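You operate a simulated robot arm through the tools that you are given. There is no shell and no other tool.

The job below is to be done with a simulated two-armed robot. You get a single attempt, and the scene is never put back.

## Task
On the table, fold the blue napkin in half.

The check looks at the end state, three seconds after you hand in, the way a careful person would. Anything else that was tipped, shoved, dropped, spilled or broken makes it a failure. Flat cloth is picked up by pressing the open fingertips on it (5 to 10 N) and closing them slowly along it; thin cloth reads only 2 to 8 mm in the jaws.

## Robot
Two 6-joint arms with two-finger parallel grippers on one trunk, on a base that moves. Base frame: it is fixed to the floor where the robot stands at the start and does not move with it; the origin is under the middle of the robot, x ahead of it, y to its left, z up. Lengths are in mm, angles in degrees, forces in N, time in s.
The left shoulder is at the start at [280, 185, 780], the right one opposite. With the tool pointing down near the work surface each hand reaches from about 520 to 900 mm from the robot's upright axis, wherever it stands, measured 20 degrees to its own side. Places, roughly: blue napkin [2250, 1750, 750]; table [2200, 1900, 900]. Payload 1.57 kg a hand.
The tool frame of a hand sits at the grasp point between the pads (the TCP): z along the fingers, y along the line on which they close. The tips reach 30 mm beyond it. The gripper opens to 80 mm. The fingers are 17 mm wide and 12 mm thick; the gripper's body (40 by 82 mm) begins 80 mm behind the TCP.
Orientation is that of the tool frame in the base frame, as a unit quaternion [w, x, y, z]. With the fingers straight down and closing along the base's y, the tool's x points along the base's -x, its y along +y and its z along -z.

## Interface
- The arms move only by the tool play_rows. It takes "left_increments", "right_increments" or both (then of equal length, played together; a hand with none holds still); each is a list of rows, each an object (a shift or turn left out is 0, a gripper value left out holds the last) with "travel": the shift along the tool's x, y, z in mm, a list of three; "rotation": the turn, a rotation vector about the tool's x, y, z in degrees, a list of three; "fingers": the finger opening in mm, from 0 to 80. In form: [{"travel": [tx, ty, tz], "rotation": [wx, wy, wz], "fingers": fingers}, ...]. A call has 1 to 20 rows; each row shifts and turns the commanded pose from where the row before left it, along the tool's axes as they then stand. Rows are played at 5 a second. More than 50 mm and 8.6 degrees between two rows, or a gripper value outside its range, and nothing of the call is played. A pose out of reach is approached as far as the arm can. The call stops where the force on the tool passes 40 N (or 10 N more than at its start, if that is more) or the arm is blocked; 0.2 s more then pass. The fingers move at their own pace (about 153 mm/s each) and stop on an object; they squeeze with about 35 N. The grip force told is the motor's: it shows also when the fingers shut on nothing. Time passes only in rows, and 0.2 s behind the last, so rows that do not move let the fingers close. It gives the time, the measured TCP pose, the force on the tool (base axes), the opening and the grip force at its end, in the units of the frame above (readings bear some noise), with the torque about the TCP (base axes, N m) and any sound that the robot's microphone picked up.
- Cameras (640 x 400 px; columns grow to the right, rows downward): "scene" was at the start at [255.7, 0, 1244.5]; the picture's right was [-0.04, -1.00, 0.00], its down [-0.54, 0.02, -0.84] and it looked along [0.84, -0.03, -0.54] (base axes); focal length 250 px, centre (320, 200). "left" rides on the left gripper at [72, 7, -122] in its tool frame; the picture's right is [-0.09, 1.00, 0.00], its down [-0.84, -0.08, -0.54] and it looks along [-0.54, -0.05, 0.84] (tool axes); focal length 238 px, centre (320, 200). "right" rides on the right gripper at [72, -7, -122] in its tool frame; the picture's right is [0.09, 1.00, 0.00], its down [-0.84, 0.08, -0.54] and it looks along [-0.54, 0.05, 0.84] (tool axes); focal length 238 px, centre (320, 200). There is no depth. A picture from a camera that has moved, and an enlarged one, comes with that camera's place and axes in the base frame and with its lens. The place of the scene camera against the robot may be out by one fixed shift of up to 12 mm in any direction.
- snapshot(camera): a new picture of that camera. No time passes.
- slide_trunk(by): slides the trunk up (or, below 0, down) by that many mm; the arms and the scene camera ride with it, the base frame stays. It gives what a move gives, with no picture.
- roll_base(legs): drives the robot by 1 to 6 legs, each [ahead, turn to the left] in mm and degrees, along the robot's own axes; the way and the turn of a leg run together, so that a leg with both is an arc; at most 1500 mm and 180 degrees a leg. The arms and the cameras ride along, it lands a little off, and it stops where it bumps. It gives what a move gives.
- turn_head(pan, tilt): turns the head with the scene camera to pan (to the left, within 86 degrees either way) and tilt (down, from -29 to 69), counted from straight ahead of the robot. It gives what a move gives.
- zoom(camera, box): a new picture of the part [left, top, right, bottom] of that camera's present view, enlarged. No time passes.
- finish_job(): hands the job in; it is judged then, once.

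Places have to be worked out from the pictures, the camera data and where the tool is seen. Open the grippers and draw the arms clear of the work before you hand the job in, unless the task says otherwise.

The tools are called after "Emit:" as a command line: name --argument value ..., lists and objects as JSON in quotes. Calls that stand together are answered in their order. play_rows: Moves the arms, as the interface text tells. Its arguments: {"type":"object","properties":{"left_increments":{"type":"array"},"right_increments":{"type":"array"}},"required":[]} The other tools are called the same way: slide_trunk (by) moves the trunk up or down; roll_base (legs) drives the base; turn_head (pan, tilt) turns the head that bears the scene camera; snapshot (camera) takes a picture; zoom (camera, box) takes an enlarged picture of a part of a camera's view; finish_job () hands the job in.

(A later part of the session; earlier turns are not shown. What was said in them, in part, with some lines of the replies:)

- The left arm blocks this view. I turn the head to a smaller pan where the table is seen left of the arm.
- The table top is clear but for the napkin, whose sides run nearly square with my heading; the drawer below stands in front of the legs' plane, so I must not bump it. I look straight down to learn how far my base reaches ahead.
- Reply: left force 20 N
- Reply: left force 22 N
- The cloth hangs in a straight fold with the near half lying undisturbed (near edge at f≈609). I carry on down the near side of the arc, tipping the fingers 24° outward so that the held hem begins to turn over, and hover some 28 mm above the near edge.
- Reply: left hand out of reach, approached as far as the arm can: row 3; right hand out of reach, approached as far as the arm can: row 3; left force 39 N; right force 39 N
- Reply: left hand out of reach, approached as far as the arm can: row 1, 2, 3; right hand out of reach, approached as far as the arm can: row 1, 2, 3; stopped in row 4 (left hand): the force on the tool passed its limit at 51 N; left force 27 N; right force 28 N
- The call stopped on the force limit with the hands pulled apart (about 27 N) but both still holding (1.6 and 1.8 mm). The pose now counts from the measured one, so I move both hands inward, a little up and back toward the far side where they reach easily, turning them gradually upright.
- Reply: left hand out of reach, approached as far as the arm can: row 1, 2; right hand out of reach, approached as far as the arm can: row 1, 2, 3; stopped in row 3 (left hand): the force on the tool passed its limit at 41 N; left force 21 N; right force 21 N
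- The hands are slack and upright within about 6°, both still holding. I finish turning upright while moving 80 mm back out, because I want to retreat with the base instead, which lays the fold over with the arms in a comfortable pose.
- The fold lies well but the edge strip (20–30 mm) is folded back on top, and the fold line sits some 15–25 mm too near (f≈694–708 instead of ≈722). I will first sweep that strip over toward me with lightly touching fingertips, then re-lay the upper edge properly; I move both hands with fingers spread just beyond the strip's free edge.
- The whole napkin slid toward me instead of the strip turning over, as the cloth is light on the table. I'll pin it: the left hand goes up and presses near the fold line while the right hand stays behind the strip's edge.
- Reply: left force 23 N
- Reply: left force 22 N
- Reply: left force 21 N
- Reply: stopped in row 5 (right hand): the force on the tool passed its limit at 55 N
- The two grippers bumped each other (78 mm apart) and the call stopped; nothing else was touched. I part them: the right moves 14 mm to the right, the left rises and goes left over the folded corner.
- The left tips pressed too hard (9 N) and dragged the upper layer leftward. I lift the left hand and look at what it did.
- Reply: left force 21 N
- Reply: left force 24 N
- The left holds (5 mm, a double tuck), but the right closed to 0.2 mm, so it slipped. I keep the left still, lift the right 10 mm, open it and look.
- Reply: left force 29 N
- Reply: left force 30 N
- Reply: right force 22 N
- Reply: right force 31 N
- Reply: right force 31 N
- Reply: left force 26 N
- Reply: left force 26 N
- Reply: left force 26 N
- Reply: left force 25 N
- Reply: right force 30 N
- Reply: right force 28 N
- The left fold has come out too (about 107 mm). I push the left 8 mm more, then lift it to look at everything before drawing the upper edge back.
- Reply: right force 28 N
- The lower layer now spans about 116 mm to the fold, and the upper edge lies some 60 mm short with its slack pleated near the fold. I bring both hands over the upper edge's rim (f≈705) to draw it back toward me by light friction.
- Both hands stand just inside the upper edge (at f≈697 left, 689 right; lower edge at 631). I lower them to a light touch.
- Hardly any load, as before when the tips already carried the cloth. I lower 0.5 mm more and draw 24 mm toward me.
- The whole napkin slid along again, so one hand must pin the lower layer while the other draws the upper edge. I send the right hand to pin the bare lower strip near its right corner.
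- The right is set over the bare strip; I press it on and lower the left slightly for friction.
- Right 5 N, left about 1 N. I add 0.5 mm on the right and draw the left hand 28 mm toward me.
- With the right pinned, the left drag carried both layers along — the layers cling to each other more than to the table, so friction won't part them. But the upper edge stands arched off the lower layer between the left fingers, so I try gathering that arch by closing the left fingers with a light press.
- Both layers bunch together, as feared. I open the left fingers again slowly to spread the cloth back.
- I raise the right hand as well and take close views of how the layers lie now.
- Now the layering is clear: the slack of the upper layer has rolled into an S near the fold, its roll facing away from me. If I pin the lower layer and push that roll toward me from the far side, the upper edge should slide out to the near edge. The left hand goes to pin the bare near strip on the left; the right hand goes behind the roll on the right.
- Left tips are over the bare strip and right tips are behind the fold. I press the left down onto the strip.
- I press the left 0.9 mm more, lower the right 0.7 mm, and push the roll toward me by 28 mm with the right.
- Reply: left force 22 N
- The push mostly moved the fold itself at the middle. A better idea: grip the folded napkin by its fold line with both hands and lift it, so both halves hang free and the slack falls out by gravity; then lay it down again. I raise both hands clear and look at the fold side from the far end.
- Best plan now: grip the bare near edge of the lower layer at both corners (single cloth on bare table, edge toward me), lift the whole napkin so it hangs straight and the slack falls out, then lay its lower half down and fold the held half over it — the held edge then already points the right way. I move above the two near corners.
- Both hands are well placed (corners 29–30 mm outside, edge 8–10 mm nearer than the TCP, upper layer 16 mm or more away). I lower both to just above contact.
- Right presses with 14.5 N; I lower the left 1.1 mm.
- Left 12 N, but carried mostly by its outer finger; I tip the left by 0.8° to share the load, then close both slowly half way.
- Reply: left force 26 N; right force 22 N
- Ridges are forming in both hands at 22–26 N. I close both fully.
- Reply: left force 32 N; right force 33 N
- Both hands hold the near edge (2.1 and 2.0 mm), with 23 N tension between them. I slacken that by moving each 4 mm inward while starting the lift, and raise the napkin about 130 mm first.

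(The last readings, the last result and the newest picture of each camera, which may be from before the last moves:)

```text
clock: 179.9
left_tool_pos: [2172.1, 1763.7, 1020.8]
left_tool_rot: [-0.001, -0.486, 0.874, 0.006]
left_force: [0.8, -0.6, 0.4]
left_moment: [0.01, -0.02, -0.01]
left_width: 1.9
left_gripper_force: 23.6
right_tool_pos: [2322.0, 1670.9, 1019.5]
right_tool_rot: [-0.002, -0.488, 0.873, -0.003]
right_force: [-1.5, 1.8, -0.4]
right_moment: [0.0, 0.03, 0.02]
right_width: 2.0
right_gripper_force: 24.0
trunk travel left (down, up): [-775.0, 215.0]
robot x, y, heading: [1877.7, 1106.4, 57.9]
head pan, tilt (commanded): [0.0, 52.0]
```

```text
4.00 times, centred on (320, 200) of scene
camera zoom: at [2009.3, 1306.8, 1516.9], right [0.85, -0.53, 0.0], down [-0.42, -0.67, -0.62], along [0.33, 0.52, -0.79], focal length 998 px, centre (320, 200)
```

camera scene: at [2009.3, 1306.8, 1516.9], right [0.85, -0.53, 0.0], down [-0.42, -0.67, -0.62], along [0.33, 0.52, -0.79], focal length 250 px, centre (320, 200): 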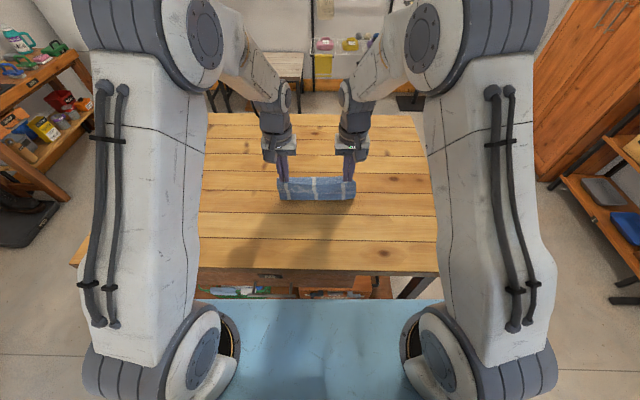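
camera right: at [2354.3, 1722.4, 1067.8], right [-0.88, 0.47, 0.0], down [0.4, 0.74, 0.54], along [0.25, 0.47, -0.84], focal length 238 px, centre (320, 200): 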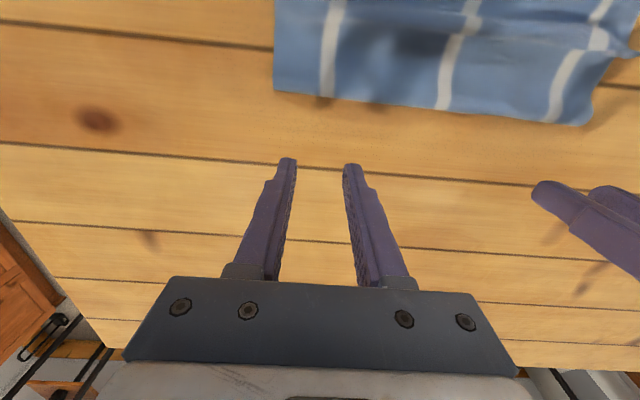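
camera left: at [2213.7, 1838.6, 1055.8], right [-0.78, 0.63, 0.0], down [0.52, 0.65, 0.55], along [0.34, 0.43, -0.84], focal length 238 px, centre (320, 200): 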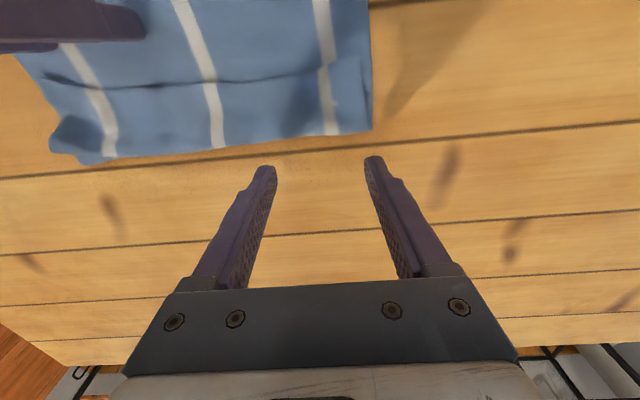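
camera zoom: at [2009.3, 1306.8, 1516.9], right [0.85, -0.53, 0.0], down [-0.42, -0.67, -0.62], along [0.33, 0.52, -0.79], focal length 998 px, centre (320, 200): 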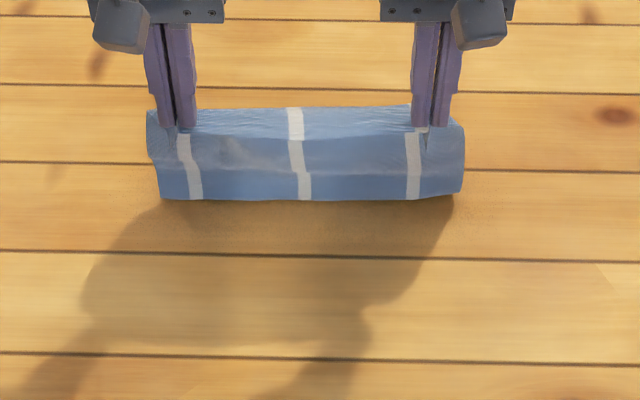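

The near edge is up with the cloth hanging from it. I lift another 115 mm so that the whole napkin hangs free.

Emit:
play_rows --left_increments '[{"travel": [0, 0, -19], "fingers": 0}, {"travel": [0, 0, -19]}, {"travel": [0, 0, -19]}, {"travel": [0, 0, -19]}, {"travel": [0, 0, -19]}, {"travel": [0, 0, -20]}, {"travel": [0, 0, 0]}, {"travel": [0, 0, 0]}]' --right_increments '[{"travel": [0, 0, -19], "fingers": 0}, {"travel": [0, 0, -19]}, {"travel": [0, 0, -19]}, {"travel": [0, 0, -19]}, {"travel": [0, 0, -19]}, {"travel": [0, 0, -20]}, {"travel": [0, 0, 0]}, {"travel": [0, 0, 0]}]'

Emit:
zoom --camera "scene" --box '[240, 150, 400, 250]'

Emit:
snapshot --camera "left"

Emit:
snapshot --camera "right"

```text
clock: 181.7
left_tool_pos: [2172.9, 1761.6, 1135.2]
left_tool_rot: [0.001, -0.486, 0.874, 0.007]
left_force: [0.6, -0.3, -0.2]
left_moment: [-0.01, -0.03, -0.01]
left_width: 1.8
left_gripper_force: 23.3
right_tool_pos: [2323.9, 1669.5, 1135.4]
right_tool_rot: [-0.002, -0.488, 0.873, -0.002]
right_force: [0.3, 0.5, -0.7]
right_moment: [0.01, -0.03, 0.04]
right_width: 1.8
right_gripper_force: 23.9
trunk travel left (down, up): [-775.0, 215.0]
robot x, y, heading: [1876.3, 1103.9, 58.1]
head pan, tilt (commanded): [0.0, 52.0]
```

```text
4.00 times, centred on (320, 200) of scene
camera zoom: at [2009.5, 1307.1, 1516.8], right [0.85, -0.53, 0.0], down [-0.42, -0.67, -0.62], along [0.33, 0.52, -0.79], focal length 998 px, centre (320, 200)
```

zoom: 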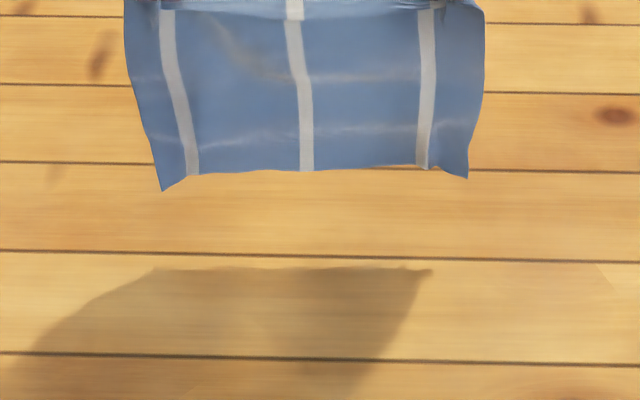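

```text
taken
camera left: at [2128.9, 1702.5, 1258.2], right [-0.8, 0.6, 0.01], down [0.51, 0.66, 0.55], along [0.32, 0.44, -0.84], focal length 238 px, centre (320, 200)
```

left: 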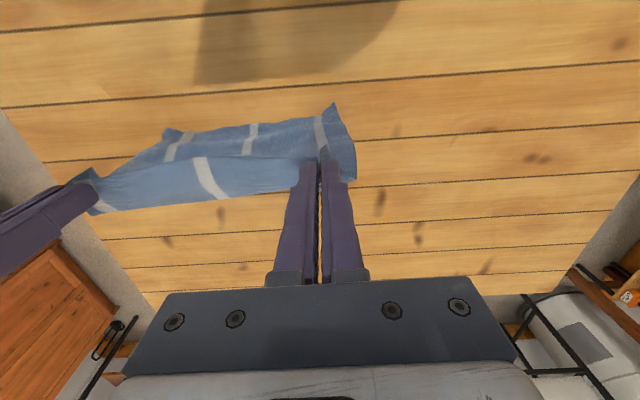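

```text
taken
camera right: at [2290.8, 1606.4, 1257.3], right [-0.9, 0.44, 0.0], down [0.37, 0.76, 0.54], along [0.24, 0.48, -0.84], focal length 238 px, centre (320, 200)
```

right: 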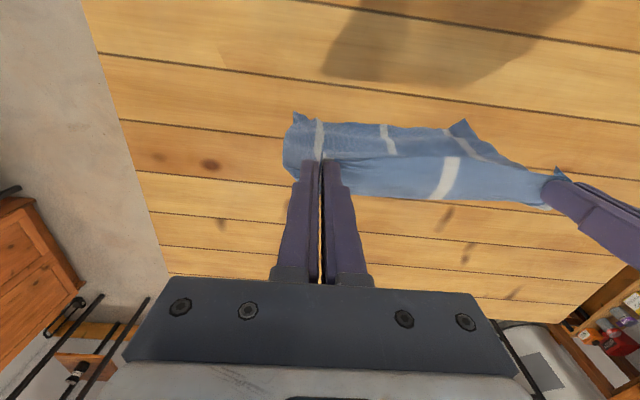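

The whole napkin now hangs straight and open from its edge, its lower edge about 40 mm above the table. I lower until the free edge touches and begin to lay the lower half outward by moving out as I descend.

Emit:
play_rows --left_increments '[{"travel": [0, 0, 14], "fingers": 0}, {"travel": [0, 0, 14]}, {"travel": [0, 0, 12]}, {"travel": [-6, 0, 6]}, {"travel": [-8, 0, 8]}, {"travel": [-8, 0, 8]}, {"travel": [-8, 0, 8]}, {"travel": [0, 0, 0]}]' --right_increments '[{"travel": [0, 0, 14], "fingers": 0}, {"travel": [0, 0, 14]}, {"travel": [0, 0, 12]}, {"travel": [-6, 0, 6]}, {"travel": [-8, 0, 8]}, {"travel": [-8, 0, 8]}, {"travel": [-8, 0, 8]}, {"travel": [0, 0, 0]}]'

Emit:
zoom --camera "scene" --box '[240, 140, 400, 240]'

Emit:
snapshot --camera "left"

```text
clock: 183.5
left_tool_pos: [2188.5, 1787.7, 1064.7]
left_tool_rot: [0.0, -0.486, 0.874, 0.006]
left_force: [0.3, -0.8, -0.4]
left_moment: [-0.01, -0.02, 0.03]
left_width: 1.6
left_gripper_force: 23.2
right_tool_pos: [2339.9, 1696.7, 1064.5]
right_tool_rot: [-0.003, -0.488, 0.873, -0.003]
right_force: [-0.8, 1.5, -0.2]
right_moment: [0.01, 0.0, 0.04]
right_width: 1.7
right_gripper_force: 23.6
trunk travel left (down, up): [-775.0, 215.0]
robot x, y, heading: [1880.3, 1103.8, 58.1]
head pan, tilt (commanded): [0.0, 52.0]
```

```text
4.00 times, centred on (320, 190) of scene
camera zoom: at [2009.6, 1307.2, 1516.8], right [0.85, -0.53, 0.0], down [-0.42, -0.67, -0.62], along [0.33, 0.52, -0.79], focal length 998 px, centre (320, 240)
```

zoom: 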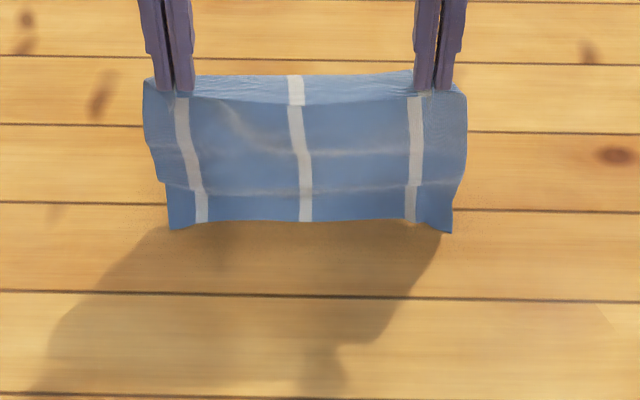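

```text
taken
camera left: at [2144.6, 1729.1, 1188.0], right [-0.8, 0.6, 0.01], down [0.51, 0.66, 0.55], along [0.32, 0.44, -0.84], focal length 238 px, centre (320, 200)
```

left: 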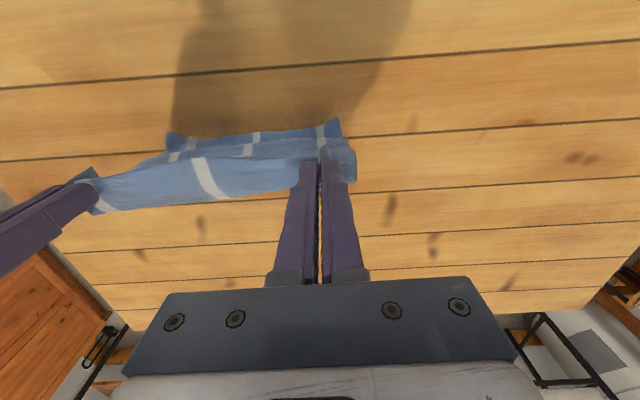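

The lower edge touched but curled outward, ahead of the hands, which would lay it the wrong way. I lift it clear again and come back toward me, to let it trail properly on the next touch-down.

Emit:
play_rows --left_increments '[{"travel": [0, 0, -15], "fingers": 0}, {"travel": [0, 0, -20]}, {"travel": [8, 0, -15]}, {"travel": [10, 0, 0]}, {"travel": [10, 0, 0]}, {"travel": [10, 0, 0]}, {"travel": [10, 0, 0]}, {"travel": [10, 0, 0]}, {"travel": [0, 0, 0]}, {"travel": [0, 0, 0]}, {"travel": [0, 0, 0]}, {"travel": [0, 0, 0]}]' --right_increments '[{"travel": [0, 0, -15], "fingers": 0}, {"travel": [0, 0, -20]}, {"travel": [8, 0, -15]}, {"travel": [10, 0, 0]}, {"travel": [10, 0, 0]}, {"travel": [10, 0, 0]}, {"travel": [10, 0, 0]}, {"travel": [10, 0, 0]}, {"travel": [0, 0, 0]}, {"travel": [0, 0, 0]}, {"travel": [0, 0, 0]}, {"travel": [0, 0, 0]}]'

Emit:
zoom --camera "scene" --box '[220, 140, 420, 265]'

Emit:
snapshot --camera "left"

```text
clock: 186.1
left_tool_pos: [2158.6, 1738.3, 1115.9]
left_tool_rot: [0.001, -0.486, 0.874, 0.006]
left_force: [-0.4, -0.1, 0.2]
left_moment: [-0.01, -0.01, -0.03]
left_width: 1.8
left_gripper_force: 23.2
right_tool_pos: [2307.7, 1647.7, 1114.3]
right_tool_rot: [-0.003, -0.488, 0.873, -0.003]
right_force: [-0.8, -0.4, 0.4]
right_moment: [0.04, 0.0, 0.0]
right_width: 1.8
right_gripper_force: 23.1
trunk travel left (down, up): [-775.0, 215.0]
robot x, y, heading: [1879.6, 1107.1, 57.8]
head pan, tilt (commanded): [0.0, 52.0]
```

```text
3.20 times, centred on (320, 202) of scene
camera zoom: at [2009.5, 1307.0, 1516.9], right [0.85, -0.53, 0.0], down [-0.42, -0.67, -0.62], along [0.33, 0.52, -0.79], focal length 799 px, centre (320, 192)
```

zoom: 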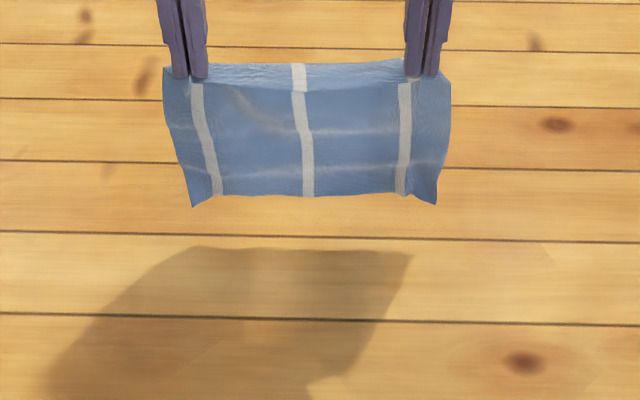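

```text
taken
camera left: at [2114.3, 1679.7, 1238.2], right [-0.8, 0.6, 0.01], down [0.51, 0.66, 0.55], along [0.32, 0.44, -0.84], focal length 238 px, centre (320, 200)
```

left: 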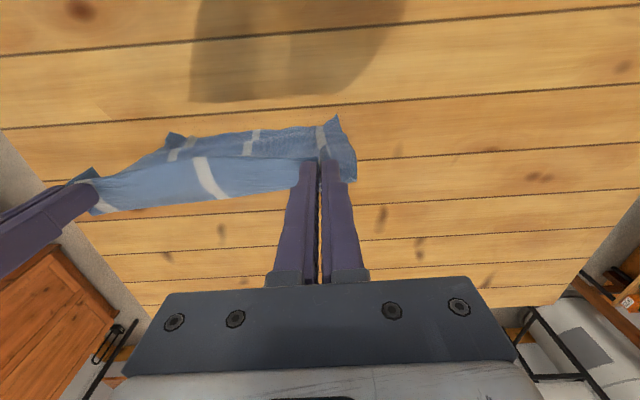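

The bottom edge hangs about 14 mm outward of the hands. I come back to f≈505 and lower to just above the table; then I'll use a brisk outward move so that the free edge lags behind when it touches.

Emit:
play_rows --left_increments '[{"travel": [8, 0, 2], "fingers": 0}, {"travel": [10, 0, 4]}, {"travel": [10, 0, 4]}, {"travel": [10, 0, 4]}, {"travel": [10, 0, 4]}, {"travel": [8, 0, 4]}, {"travel": [4, 0, 2]}, {"travel": [0, 0, 0]}, {"travel": [0, 0, 0]}, {"travel": [0, 0, 0]}, {"travel": [0, 0, 0]}, {"travel": [0, 0, 0]}]' --right_increments '[{"travel": [8, 0, 2], "fingers": 0}, {"travel": [10, 0, 4]}, {"travel": [10, 0, 4]}, {"travel": [10, 0, 4]}, {"travel": [10, 0, 4]}, {"travel": [8, 0, 4]}, {"travel": [4, 0, 2]}, {"travel": [0, 0, 0]}, {"travel": [0, 0, 0]}, {"travel": [0, 0, 0]}, {"travel": [0, 0, 0]}, {"travel": [0, 0, 0]}]'

Emit:
zoom --camera "scene" --box '[220, 150, 420, 275]'

```text
clock: 188.7
left_tool_pos: [2128.0, 1688.7, 1090.6]
left_tool_rot: [0.002, -0.486, 0.874, 0.006]
left_force: [-0.5, -1.8, -0.8]
left_moment: [0.0, -0.02, 0.02]
left_width: 2.0
left_gripper_force: 23.4
right_tool_pos: [2277.1, 1597.2, 1090.6]
right_tool_rot: [-0.003, -0.488, 0.873, -0.002]
right_force: [0.0, 0.5, -0.6]
right_moment: [0.03, 0.0, 0.03]
right_width: 1.9
right_gripper_force: 23.2
trunk travel left (down, up): [-775.0, 215.0]
robot x, y, heading: [1880.4, 1103.6, 58.1]
head pan, tilt (commanded): [0.0, 52.0]
```

```text
3.20 times, centred on (320, 212) of scene
camera zoom: at [2009.5, 1307.0, 1516.9], right [0.85, -0.53, 0.0], down [-0.42, -0.67, -0.62], along [0.33, 0.52, -0.79], focal length 799 px, centre (320, 160)
```

zoom: 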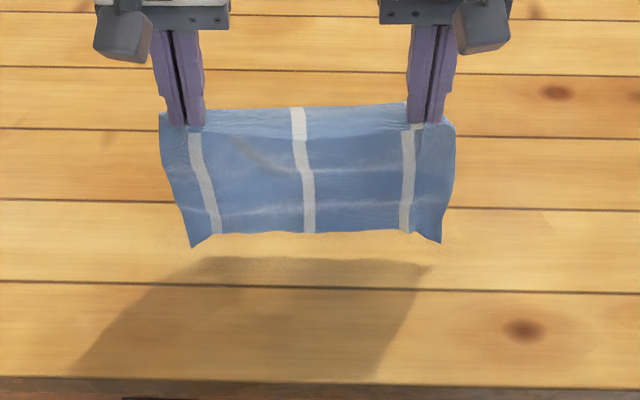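

The free edge hangs about 10 mm above the table. Now the brisk outward move with descent as it trails.

Emit:
play_rows --left_increments '[{"travel": [-34, 0, 0], "fingers": 0}, {"travel": [-44, 0, 4]}, {"travel": [-36, 0, 22]}, {"travel": [-22, 0, 24]}, {"travel": [-18, 0, 22]}, {"travel": [-16, 0, 18]}, {"travel": [0, 0, 0]}]' --right_increments '[{"travel": [-34, 0, 0], "fingers": 0}, {"travel": [-44, 0, 4]}, {"travel": [-36, 0, 22]}, {"travel": [-22, 0, 24]}, {"travel": [-18, 0, 22]}, {"travel": [-16, 0, 18]}, {"travel": [0, 0, 0]}]'

Emit:
zoom --camera "scene" --box '[220, 140, 420, 265]'

Emit:
snapshot --camera "left"

```text
clock: 190.3
left_tool_pos: [2215.5, 1833.2, 999.6]
left_tool_rot: [-0.001, -0.486, 0.874, 0.007]
left_force: [1.4, -1.2, -0.3]
left_moment: [-0.05, -0.02, 0.0]
left_width: 1.7
left_gripper_force: 23.4
right_tool_pos: [2367.3, 1739.9, 999.9]
right_tool_rot: [-0.003, -0.488, 0.873, -0.002]
right_force: [-1.0, 0.6, -0.2]
right_moment: [0.03, 0.09, 0.02]
right_width: 1.7
right_gripper_force: 23.3
trunk travel left (down, up): [-775.0, 215.0]
robot x, y, heading: [1881.4, 1103.6, 57.9]
head pan, tilt (commanded): [0.0, 52.0]
```

```text
3.20 times, centred on (320, 202) of scene
camera zoom: at [2009.7, 1307.4, 1516.8], right [0.85, -0.53, 0.0], down [-0.42, -0.67, -0.62], along [0.33, 0.52, -0.79], focal length 799 px, centre (320, 192)
```

zoom: 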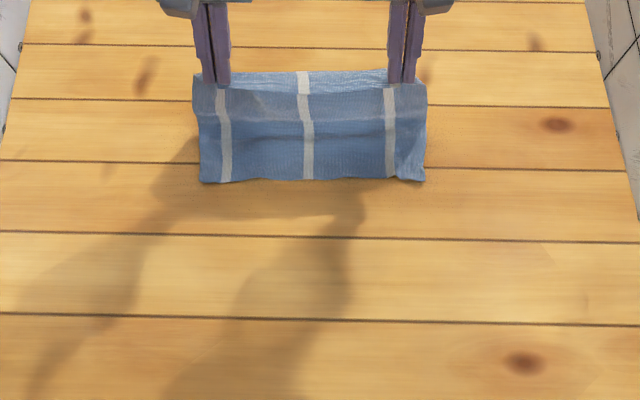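

```text
taken
camera left: at [2172.4, 1773.3, 1123.4], right [-0.8, 0.6, 0.01], down [0.51, 0.66, 0.55], along [0.32, 0.44, -0.84], focal length 238 px, centre (320, 200)
```

left: 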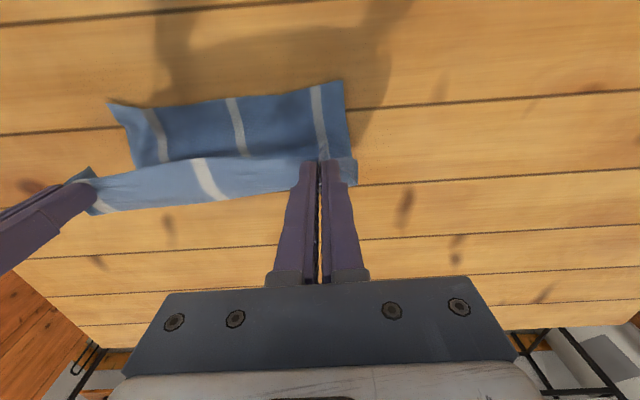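

It worked: the free edge trailed and now lies on the table at f≈636 with the lower part laid outward. To lay the whole lower half I need to go about 65 mm further out, so I drive the base 62 mm forward (it still clears the table legs by over 90 mm), carrying the held edge out.

Emit:
roll_base --legs '[[62, 0]]'

Emit:
zoom --camera "scene" --box '[220, 140, 420, 265]'

Emit:
snapshot --camera "left"

Emit:
snapshot --camera "right"

```text
clock: 191.3
left_tool_pos: [2249.1, 1885.9, 1001.2]
left_tool_rot: [0.0, -0.487, 0.874, 0.006]
left_force: [0.6, -0.7, 0.2]
left_moment: [0.0, -0.04, -0.01]
left_width: 2.1
left_gripper_force: 23.1
right_tool_pos: [2399.4, 1793.6, 1000.1]
right_tool_rot: [-0.003, -0.488, 0.873, -0.002]
right_force: [-1.5, 0.9, 0.7]
right_moment: [0.05, -0.01, 0.02]
right_width: 1.6
right_gripper_force: 23.9
trunk travel left (down, up): [-775.0, 215.0]
robot x, y, heading: [1911.2, 1160.3, 57.9]
head pan, tilt (commanded): [0.0, 52.0]
```

```text
3.20 times, centred on (320, 202) of scene
camera zoom: at [2042.8, 1360.1, 1516.9], right [0.85, -0.53, 0.0], down [-0.42, -0.67, -0.62], along [0.33, 0.52, -0.79], focal length 799 px, centre (320, 192)
```

zoom: 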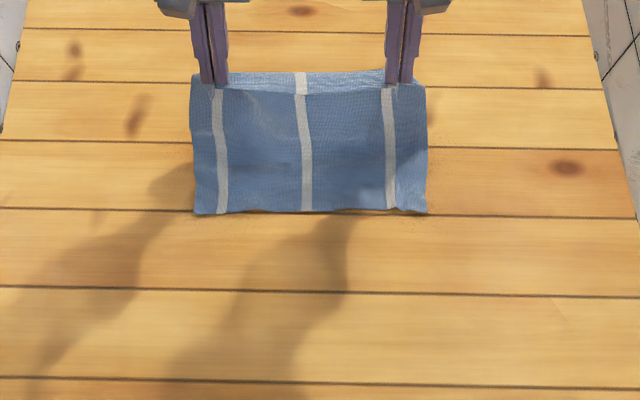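

```text
taken
camera left: at [2204.5, 1826.6, 1124.2], right [-0.8, 0.6, 0.01], down [0.51, 0.66, 0.55], along [0.32, 0.44, -0.84], focal length 238 px, centre (320, 200)
```

left: 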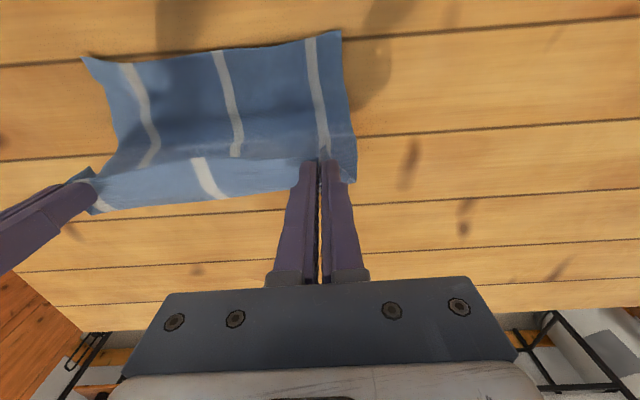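

```text
taken
camera right: at [2366.9, 1729.9, 1122.5], right [-0.9, 0.44, 0.0], down [0.37, 0.76, 0.54], along [0.24, 0.48, -0.84], focal length 238 px, centre (320, 200)
```

right: 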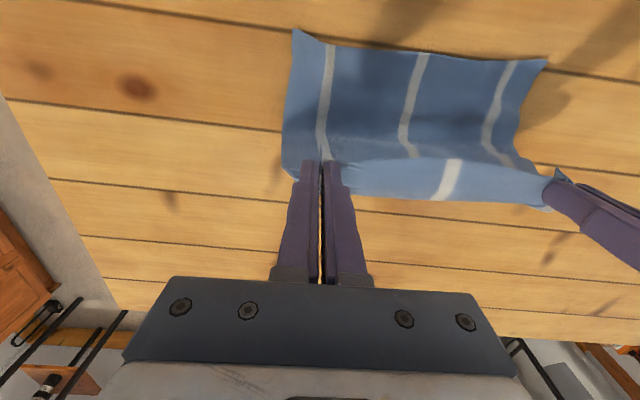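

The lower half lies smooth with its free edge at f≈657 (corners 125 left, 110 right), centred under the hands. I go 35 mm further out and lower to lay the rest of it.

Emit:
play_rows --left_increments '[{"travel": [-9, 0, 4], "fingers": 0}, {"travel": [-9, 0, 5]}, {"travel": [-9, 0, 6]}, {"travel": [-8, 0, 7]}, {"travel": [0, 0, 0]}]' --right_increments '[{"travel": [-9, 0, 4], "fingers": 0}, {"travel": [-9, 0, 5]}, {"travel": [-9, 0, 6]}, {"travel": [-8, 0, 7]}, {"travel": [0, 0, 0]}]'

Emit:
zoom --camera "scene" --box '[220, 140, 420, 265]'

Emit:
snapshot --camera "left"

```text
clock: 192.5
left_tool_pos: [2267.6, 1917.3, 979.1]
left_tool_rot: [-0.001, -0.487, 0.873, 0.006]
left_force: [1.3, -0.5, -0.6]
left_moment: [-0.04, 0.0, 0.0]
left_width: 1.8
left_gripper_force: 23.9
right_tool_pos: [2417.6, 1824.6, 978.5]
right_tool_rot: [-0.003, -0.489, 0.872, -0.002]
right_force: [-0.3, 0.3, -0.6]
right_moment: [-0.01, -0.02, 0.03]
right_width: 1.9
right_gripper_force: 23.4
trunk travel left (down, up): [-775.0, 215.0]
robot x, y, heading: [1912.2, 1159.8, 58.1]
head pan, tilt (commanded): [0.0, 52.0]
```

```text
3.20 times, centred on (320, 202) of scene
camera zoom: at [2043.1, 1360.8, 1516.8], right [0.85, -0.53, 0.0], down [-0.42, -0.67, -0.62], along [0.33, 0.52, -0.79], focal length 799 px, centre (320, 192)
```

zoom: 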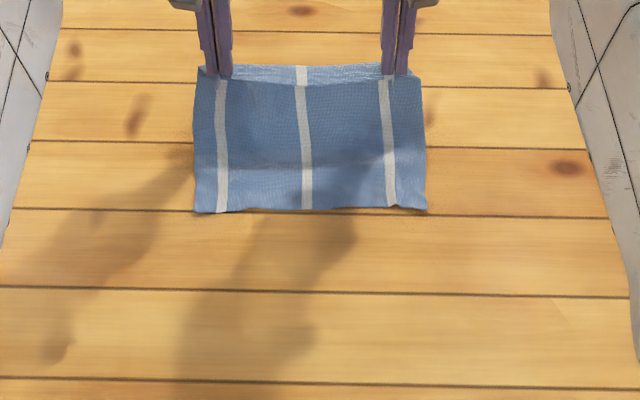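

```text
taken
camera left: at [2223.4, 1857.6, 1101.8], right [-0.8, 0.6, 0.01], down [0.51, 0.67, 0.55], along [0.32, 0.44, -0.84], focal length 238 px, centre (320, 200)
```

left: 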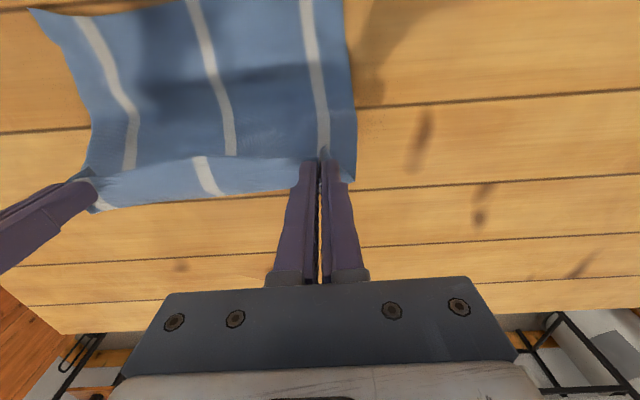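

The lower half lies flat with its near edge unmoved. I now bring the held edge back toward me, low over the cloth, to fold the upper half over.

Emit:
play_rows --left_increments '[{"travel": [7, 0, 13], "fingers": 0}, {"travel": [13, 0, 12]}, {"travel": [17, 0, 12]}, {"travel": [18, 0, 12]}, {"travel": [18, 0, 9]}, {"travel": [14, 0, 7]}, {"travel": [0, 0, 0]}]' --right_increments '[{"travel": [7, 0, 13], "fingers": 0}, {"travel": [13, 0, 12]}, {"travel": [17, 0, 12]}, {"travel": [18, 0, 12]}, {"travel": [18, 0, 9]}, {"travel": [14, 0, 7]}, {"travel": [0, 0, 0]}]'

Emit:
zoom --camera "scene" --box '[240, 150, 400, 250]'

Emit:
snapshot --camera "left"

Emit:
snapshot --camera "right"

```text
clock: 194.1
left_tool_pos: [2221.2, 1844.6, 913.0]
left_tool_rot: [0.0, -0.487, 0.873, 0.006]
left_force: [0.8, 0.4, 0.6]
left_moment: [0.01, -0.01, 0.01]
left_width: 1.8
left_gripper_force: 23.3
right_tool_pos: [2371.0, 1748.9, 913.2]
right_tool_rot: [-0.002, -0.489, 0.872, -0.003]
right_force: [-0.2, 0.2, 0.0]
right_moment: [0.04, 0.01, 0.03]
right_width: 1.8
right_gripper_force: 23.9
trunk travel left (down, up): [-775.0, 215.0]
robot x, y, heading: [1911.4, 1158.8, 57.8]
head pan, tilt (commanded): [0.0, 52.0]
```

```text
4.00 times, centred on (320, 200) of scene
camera zoom: at [2043.0, 1360.6, 1516.9], right [0.85, -0.53, 0.0], down [-0.42, -0.67, -0.62], along [0.33, 0.52, -0.79], focal length 998 px, centre (320, 200)
```

zoom: 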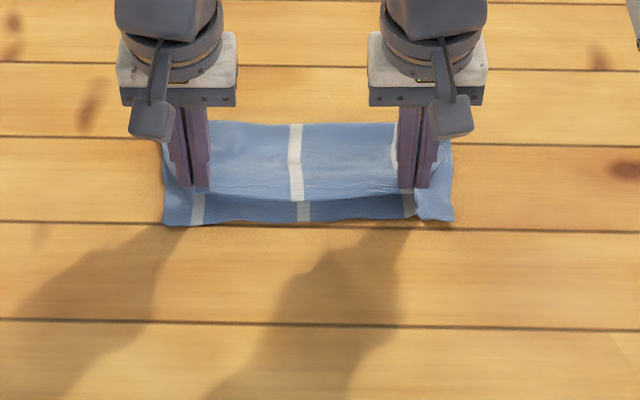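

```text
taken
camera left: at [2177.2, 1784.2, 1036.6], right [-0.8, 0.6, 0.01], down [0.51, 0.66, 0.55], along [0.32, 0.44, -0.84], focal length 238 px, centre (320, 200)
```

left: 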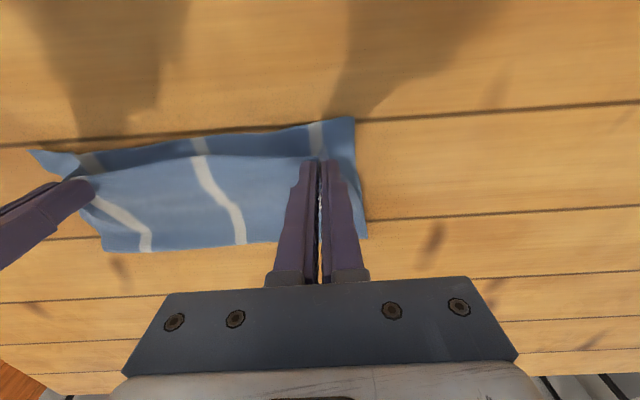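

```text
taken
camera right: at [2338.3, 1685.4, 1035.5], right [-0.9, 0.44, 0.0], down [0.37, 0.76, 0.54], along [0.24, 0.48, -0.84], focal length 238 px, centre (320, 200)
```

right: 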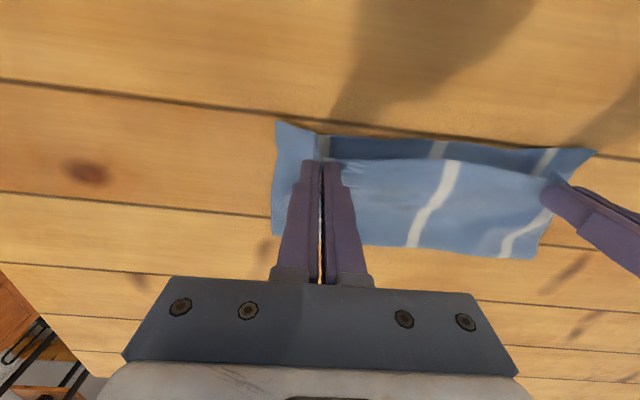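

A clean fold: the held edge hovers just beyond the lower near edge (lower corners at f≈662, 129 left, and f≈664, 112 right). I bring the hands the last 13 mm toward me, 3 mm to the right, and lower to a light touch.

Emit:
play_rows --left_increments '[{"travel": [5, -1, 6], "fingers": 0}, {"travel": [5, -1, 6]}, {"travel": [4, -1, 5]}, {"travel": [0, 0, 2]}, {"travel": [0, 0, 0]}]' --right_increments '[{"travel": [5, -1, 6], "fingers": 0}, {"travel": [5, -1, 6]}, {"travel": [3, -0.5, 5]}, {"travel": [0, 0, 2]}, {"travel": [0, 0, 0]}]'

Emit:
zoom --camera "left" --box '[160, 60, 480, 260]'

Emit:
zoom --camera "right" --box '[160, 60, 480, 260]'

Emit:
zoom --camera "scene" --box '[240, 150, 400, 250]'

```text
clock: 195.3
left_tool_pos: [2216.2, 1829.9, 894.7]
left_tool_rot: [0.0, -0.487, 0.873, 0.007]
left_force: [0.6, 0.2, -0.1]
left_moment: [-0.01, -0.01, 0.02]
left_width: 1.9
left_gripper_force: 23.2
right_tool_pos: [2366.9, 1736.3, 895.4]
right_tool_rot: [-0.002, -0.488, 0.873, -0.002]
right_force: [-1.7, 1.0, 0.4]
right_moment: [0.0, 0.02, 0.02]
right_width: 1.8
right_gripper_force: 23.0
trunk travel left (down, up): [-775.0, 215.0]
robot x, y, heading: [1909.3, 1160.7, 58.0]
head pan, tilt (commanded): [0.0, 52.0]
```

```text
2.00 times, centred on (320, 160) of left
camera zoom: at [2172.4, 1770.5, 1017.8], right [-0.8, 0.6, 0.01], down [0.51, 0.67, 0.55], along [0.32, 0.44, -0.84], focal length 477 px, centre (320, 280)
```

zoom: 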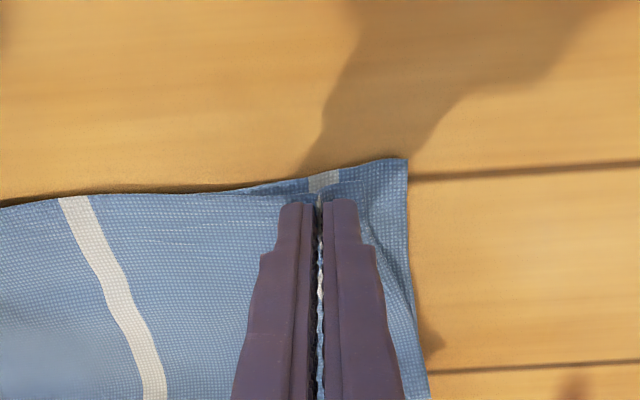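

```text
2.00 times, centred on (320, 160) of right
camera zoom: at [2334.4, 1672.8, 1016.9], right [-0.9, 0.44, 0.0], down [0.37, 0.76, 0.54], along [0.24, 0.48, -0.84], focal length 477 px, centre (320, 280)
```

zoom: 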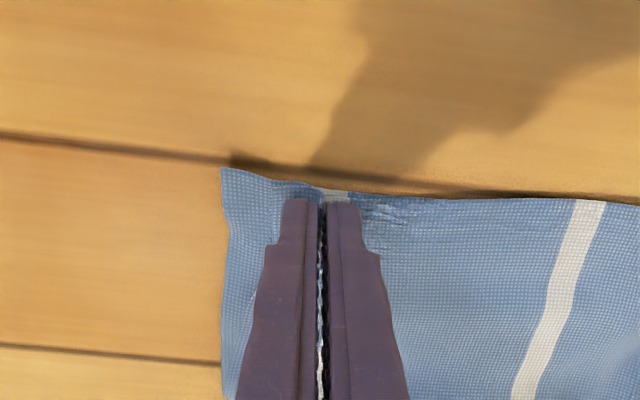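

```text
4.00 times, centred on (320, 200) of scene
camera zoom: at [2043.0, 1360.6, 1516.8], right [0.85, -0.53, 0.0], down [-0.42, -0.67, -0.62], along [0.33, 0.52, -0.79], focal length 998 px, centre (320, 200)
```

zoom: 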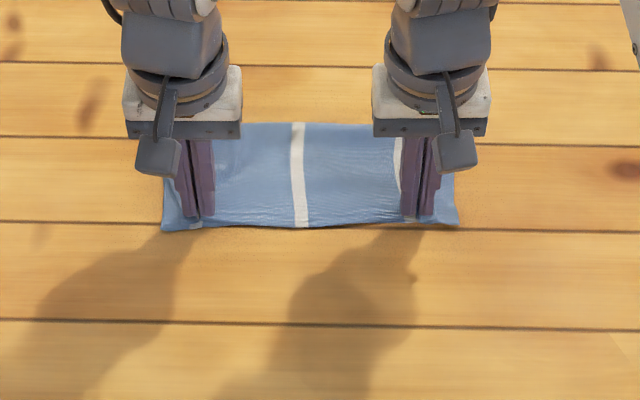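

The fold lies smooth and taut; only on the left is the upper edge about 5 mm short. I move the left hand 4 mm toward me and lower both to press lightly.

Emit:
play_rows --left_increments '[{"travel": [4, 0, 0.5], "fingers": 0}, {"travel": [0, 0, 1.2]}, {"travel": [0, 0, 0.8]}, {"travel": [0, 0, 0]}]' --right_increments '[{"travel": [0, 0, 0.8], "fingers": 0}, {"travel": [0, 0, 1.2]}, {"travel": [0, 0, 0.8]}, {"travel": [0, 0, 0]}]'

```text
clock: 196.3
left_tool_pos: [2213.6, 1826.7, 891.0]
left_tool_rot: [0.0, -0.487, 0.873, 0.006]
left_force: [2.3, -1.6, 1.4]
left_moment: [-0.03, -0.05, 0.0]
left_width: 1.6
left_gripper_force: 23.6
right_tool_pos: [2367.3, 1737.7, 891.2]
right_tool_rot: [-0.002, -0.488, 0.873, -0.003]
right_force: [-2.2, 1.6, 2.0]
right_moment: [0.04, 0.08, 0.0]
right_width: 1.8
right_gripper_force: 23.1
trunk travel left (down, up): [-775.0, 215.0]
robot x, y, heading: [1911.7, 1157.3, 57.9]
head pan, tilt (commanded): [0.0, 52.0]
```

Light contact on both. I press 0.6 mm more and open slowly while moving each hand about 8 mm outward, spreading the pleats.

Emit:
play_rows --left_increments '[{"travel": [0, 0.2, 0.6], "fingers": 3}, {"travel": [0, 0.8, 0], "fingers": 6}, {"travel": [0, 0.9, 0], "fingers": 9}, {"travel": [0, 0.9, 0], "fingers": 12}, {"travel": [0, 0.9, 0], "fingers": 15}, {"travel": [0, 0.9, 0], "fingers": 18}, {"travel": [0, 0.9, 0], "fingers": 21}, {"travel": [0, 0.9, 0], "fingers": 24}, {"travel": [0, 0.9, 0], "fingers": 27}, {"travel": [0, 0.9, 0], "fingers": 30}, {"travel": [0, 0, 0], "fingers": 32}, {"travel": [0, 0, 0]}]' --right_increments '[{"travel": [0, -0.2, 0.6], "fingers": 3}, {"travel": [0, -0.8, 0], "fingers": 6}, {"travel": [0, -0.8, 0], "fingers": 9}, {"travel": [0, -0.8, 0], "fingers": 12}, {"travel": [0, -0.8, 0], "fingers": 15}, {"travel": [0, -0.8, 0], "fingers": 18}, {"travel": [0, -0.8, 0], "fingers": 21}, {"travel": [0, -0.8, 0], "fingers": 24}, {"travel": [0, -0.8, 0], "fingers": 27}, {"travel": [0, -0.8, 0], "fingers": 30}, {"travel": [0, 0, 0], "fingers": 32}, {"travel": [0, 0, 0]}]'

Emit:
zoom --camera "left" --box '[160, 60, 480, 260]'

Emit:
zoom --camera "right" --box '[160, 60, 480, 260]'

Emit:
zoom --camera "scene" --box '[240, 150, 400, 250]'

```text
clock: 198.9
left_tool_pos: [2205.5, 1830.1, 892.0]
left_tool_rot: [0.0, -0.487, 0.873, 0.006]
left_force: [-1.0, -0.6, 4.0]
left_moment: [-0.06, -0.02, -0.03]
left_width: 31.0
left_gripper_force: 0.1
right_tool_pos: [2374.0, 1732.4, 891.6]
right_tool_rot: [-0.002, -0.489, 0.872, -0.001]
right_force: [-0.7, -1.1, 12.9]
right_moment: [-0.03, 0.05, 0.02]
right_width: 25.5
right_gripper_force: 0.1
trunk travel left (down, up): [-775.0, 215.0]
robot x, y, heading: [1912.4, 1159.1, 58.0]
head pan, tilt (commanded): [0.0, 52.0]
```

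```text
2.00 times, centred on (320, 160) of left
camera zoom: at [2162.2, 1771.0, 1015.2], right [-0.8, 0.6, 0.01], down [0.51, 0.66, 0.55], along [0.32, 0.44, -0.84], focal length 477 px, centre (320, 280)
```

zoom: 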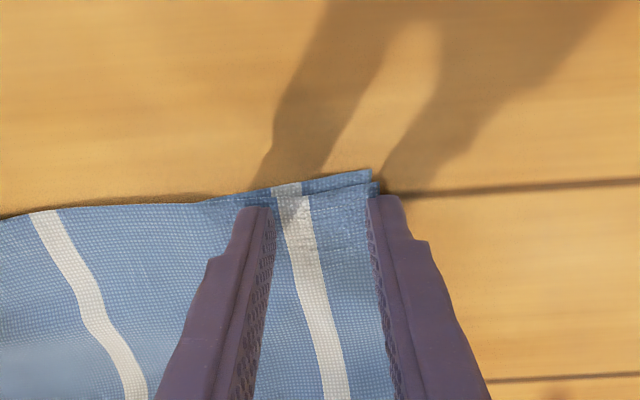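

```text
2.00 times, centred on (320, 160) of right
camera zoom: at [2341.1, 1669.1, 1013.7], right [-0.9, 0.44, 0.0], down [0.37, 0.76, 0.54], along [0.24, 0.48, -0.84], focal length 477 px, centre (320, 280)
```

zoom: 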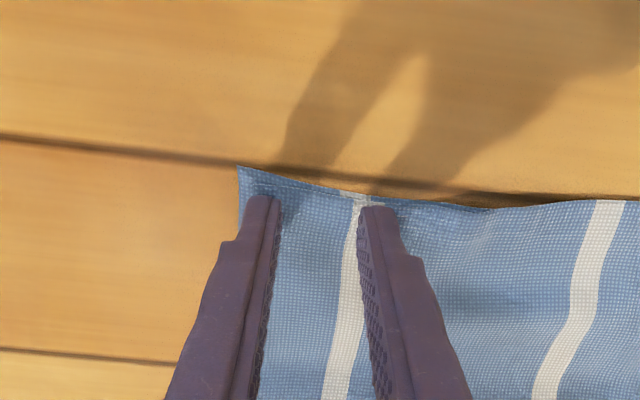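

```text
4.00 times, centred on (320, 200) of scene
camera zoom: at [2042.4, 1360.0, 1517.0], right [0.85, -0.53, 0.0], down [-0.42, -0.67, -0.62], along [0.33, 0.52, -0.79], focal length 998 px, centre (320, 200)
```

zoom: 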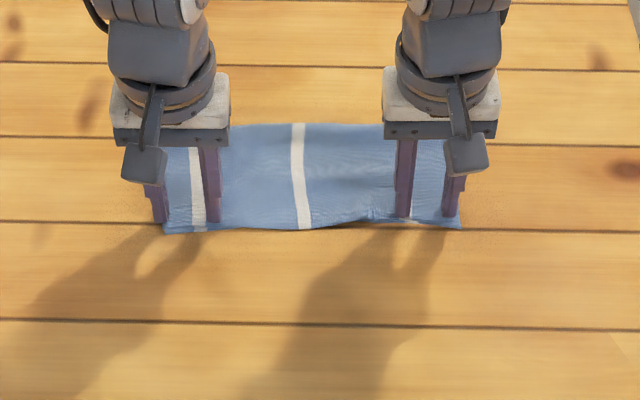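

Corners now coincide within about 5 mm on both sides. I lift both hands straight up, slowly at first.

Emit:
play_rows --left_increments '[{"travel": [0, 0, -1.5]}, {"travel": [0, 0, -4]}, {"travel": [0, 0, -10]}, {"travel": [0, 0, -20]}, {"travel": [0, 0, -25]}, {"travel": [0, 0, -25]}, {"travel": [0, 0, 0]}]' --right_increments '[{"travel": [0, 0, -1.5]}, {"travel": [0, 0, -4]}, {"travel": [0, 0, -10]}, {"travel": [0, 0, -20]}, {"travel": [0, 0, -25]}, {"travel": [0, 0, -25]}, {"travel": [0, 0, 0]}]'

Emit:
zoom --camera "scene" --box '[240, 150, 400, 250]'

Emit:
snapshot --camera "left"

Emit:
snapshot --camera "right"

```text
clock: 200.5
left_tool_pos: [2205.4, 1830.9, 977.5]
left_tool_rot: [0.001, -0.488, 0.873, 0.007]
left_force: [0.0, -0.1, 0.0]
left_moment: [0.03, 0.0, 0.06]
left_width: 32.2
left_gripper_force: 0.0
right_tool_pos: [2373.6, 1732.9, 977.2]
right_tool_rot: [-0.003, -0.488, 0.873, -0.004]
right_force: [0.4, -1.3, 0.1]
right_moment: [-0.02, 0.0, 0.0]
right_width: 31.9
right_gripper_force: 0.0
trunk travel left (down, up): [-775.0, 215.0]
robot x, y, heading: [1909.6, 1155.3, 57.7]
head pan, tilt (commanded): [0.0, 52.0]
```

```text
4.00 times, centred on (320, 200) of scene
camera zoom: at [2042.8, 1360.4, 1516.9], right [0.85, -0.53, 0.0], down [-0.42, -0.67, -0.62], along [0.33, 0.52, -0.79], focal length 998 px, centre (320, 200)
```

zoom: 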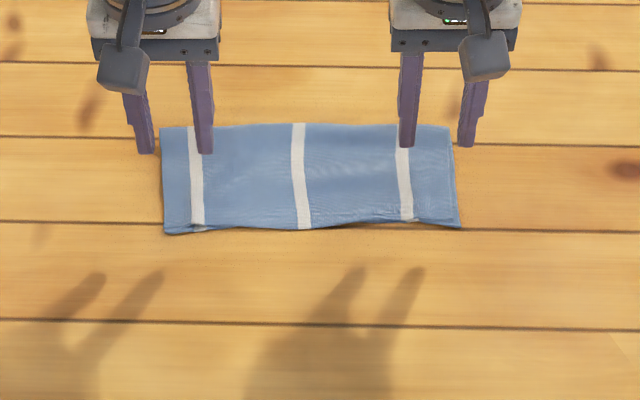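

```text
taken
camera left: at [2162.2, 1771.4, 1100.0], right [-0.8, 0.6, 0.01], down [0.51, 0.67, 0.55], along [0.32, 0.44, -0.84], focal length 238 px, centre (320, 200)
```

left: 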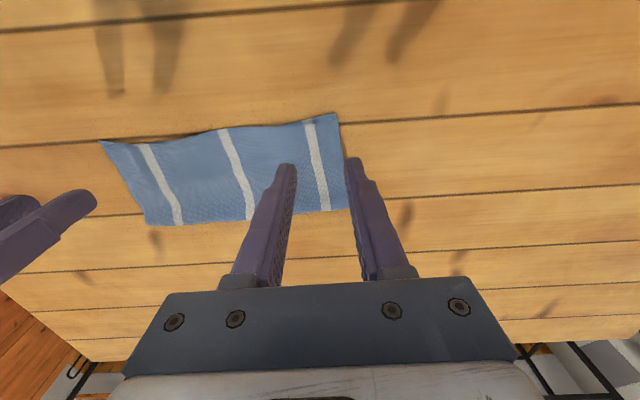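

```text
taken
camera right: at [2342.1, 1669.4, 1099.4], right [-0.9, 0.44, 0.0], down [0.37, 0.76, 0.54], along [0.24, 0.48, -0.84], focal length 238 px, centre (320, 200)
```

right: 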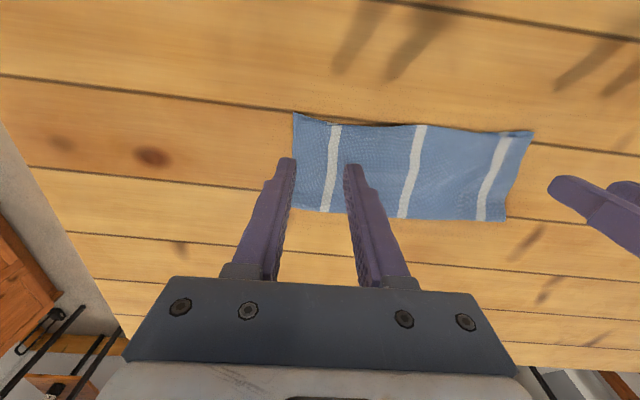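

The napkin now lies neatly folded in half. I take close views to check the edges before withdrawing.

Emit:
zoom --camera "scene" --box '[270, 170, 366, 230]'

Emit:
zoom --camera "left" --box '[80, 90, 368, 270]'

Emit:
zoom --camera "right" --box '[272, 90, 560, 270]'

```text
6.67 times, centred on (318, 200) of scene
camera zoom: at [2042.8, 1360.4, 1516.9], right [0.85, -0.53, 0.0], down [-0.42, -0.67, -0.62], along [0.33, 0.52, -0.79], focal length 1664 px, centre (333, 200)
```

zoom: 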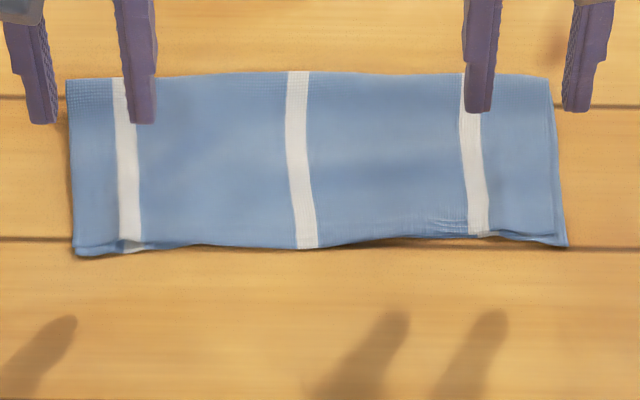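

```text
2.22 times, centred on (224, 180) of left
camera zoom: at [2162.2, 1771.4, 1100.0], right [-0.8, 0.6, 0.01], down [0.51, 0.67, 0.55], along [0.32, 0.44, -0.84], focal length 530 px, centre (533, 244)
```

zoom: 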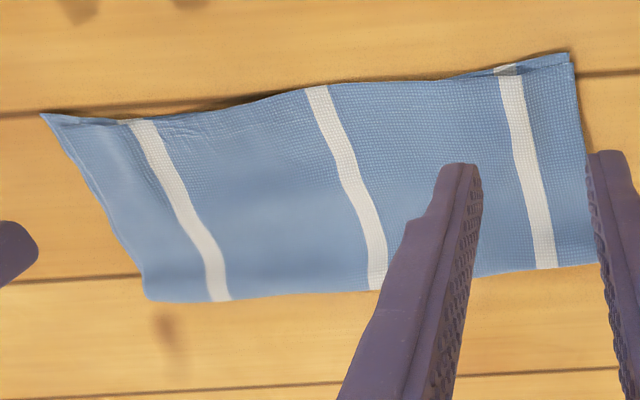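

```text
2.22 times, centred on (416, 180) of right
camera zoom: at [2342.1, 1669.4, 1099.4], right [-0.9, 0.44, 0.0], down [0.37, 0.76, 0.54], along [0.24, 0.48, -0.84], focal length 530 px, centre (107, 244)
```

zoom: 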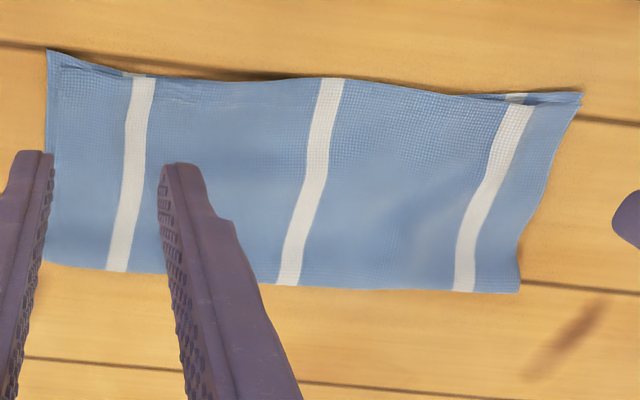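

The edges match within about 5 mm and the cloth lies flat. I open the grippers, raise both arms well clear and drive the base straight back.

Emit:
play_rows --left_increments '[{"travel": [0, 0, -30]}, {"travel": [0, 0, -40], "fingers": 80}, {"travel": [0, 0, -40]}, {"travel": [0, 0, -40]}, {"travel": [0, 0, -40]}, {"travel": [0, 0, -40]}, {"travel": [0, 0, 0]}]' --right_increments '[{"travel": [0, 0, -30]}, {"travel": [0, 0, -40], "fingers": 80}, {"travel": [0, 0, -40]}, {"travel": [0, 0, -40]}, {"travel": [0, 0, -40]}, {"travel": [0, 0, -40]}, {"travel": [0, 0, 0]}]'

Emit:
roll_base --legs '[[-450, 0]]'

Emit:
snapshot --camera "scene"

```text
clock: 202.1
left_tool_pos: [2208.0, 1826.6, 1204.8]
left_tool_rot: [0.001, -0.487, 0.873, 0.006]
left_force: [-0.4, 0.3, 0.0]
left_moment: [0.03, 0.03, 0.04]
left_width: 79.9
left_gripper_force: 0.2
right_tool_pos: [2374.1, 1734.8, 1209.1]
right_tool_rot: [-0.003, -0.489, 0.872, -0.003]
right_force: [0.7, 0.6, -0.4]
right_moment: [0.03, -0.02, -0.01]
right_width: 79.9
right_gripper_force: 0.0
trunk travel left (down, up): [-775.0, 215.0]
robot x, y, heading: [1911.4, 1157.8, 58.1]
head pan, tilt (commanded): [0.0, 52.0]
```

```text
clock: 204.8
left_tool_pos: [1967.3, 1446.5, 1203.8]
left_tool_rot: [0.0, -0.488, 0.873, 0.006]
left_force: [0.0, -0.3, -0.9]
left_moment: [0.01, -0.01, 0.01]
left_width: 79.9
left_gripper_force: 0.0
right_tool_pos: [2133.5, 1355.8, 1208.1]
right_tool_rot: [-0.002, -0.49, 0.872, -0.002]
right_force: [0.1, -0.6, 0.3]
right_moment: [-0.04, -0.01, 0.02]
right_width: 80.0
right_gripper_force: 0.1
trunk travel left (down, up): [-775.0, 215.0]
robot x, y, heading: [1669.4, 779.1, 58.1]
head pan, tilt (commanded): [0.0, 52.0]
```

```text
taken
camera scene: at [1804.5, 979.8, 1516.8], right [0.85, -0.53, 0.0], down [-0.42, -0.67, -0.62], along [0.32, 0.52, -0.79], focal length 250 px, centre (320, 200)
```

scene: 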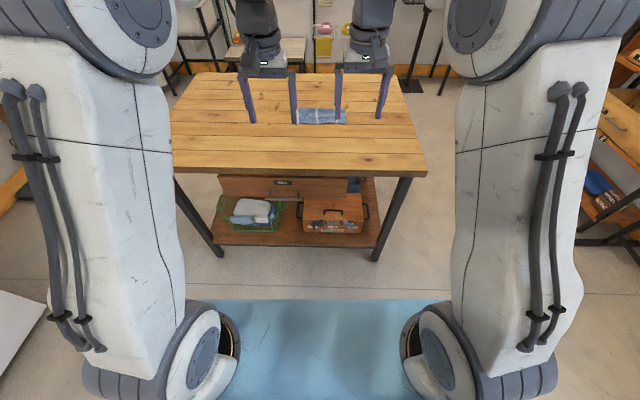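

The arms are clear of the table and the other things on and under it stand as before. I take one last close look at the napkin.

Emit:
zoom --camera "scene" --box '[270, 85, 380, 154]'

```text
5.80 times, centred on (325, 120) of scene
camera zoom: at [1804.5, 979.8, 1516.8], right [0.85, -0.53, 0.0], down [-0.42, -0.67, -0.62], along [0.32, 0.52, -0.79], focal length 1447 px, centre (291, 667)
```

zoom: 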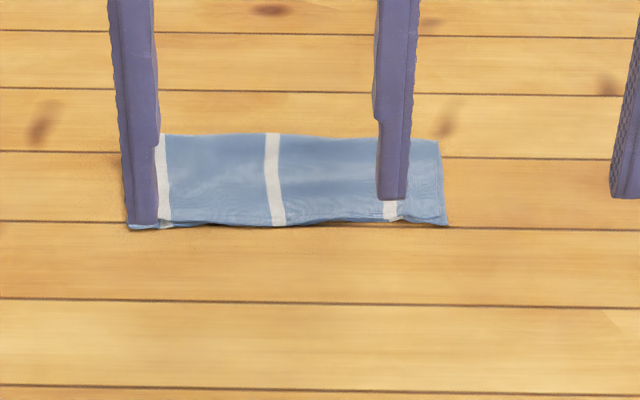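

The napkin lies flat, folded in half with edges matching, both grippers are open and clear, and nothing else was disturbed. I hand the job in.

Emit:
finish_job

```text
The job is handed in.
```

The blue napkin is folded in half on the table, with its edges matching to within about 5 mm. I've handed the job in.

The first attempt did not fold cleanly, so I lifted the napkin, let it hang straight and folded it again. It now lies flat about 50 mm further from the table's front edge than where it started. In the last pictures, nothing else on or under the table has moved. Both grippers are open and the robot has backed away from the table.

The two grippers bumped each other once during the work, but touched nothing else. Early on, the held edge was pulled to about 50 N before the robot stopped. I saw no damage to the cloth.
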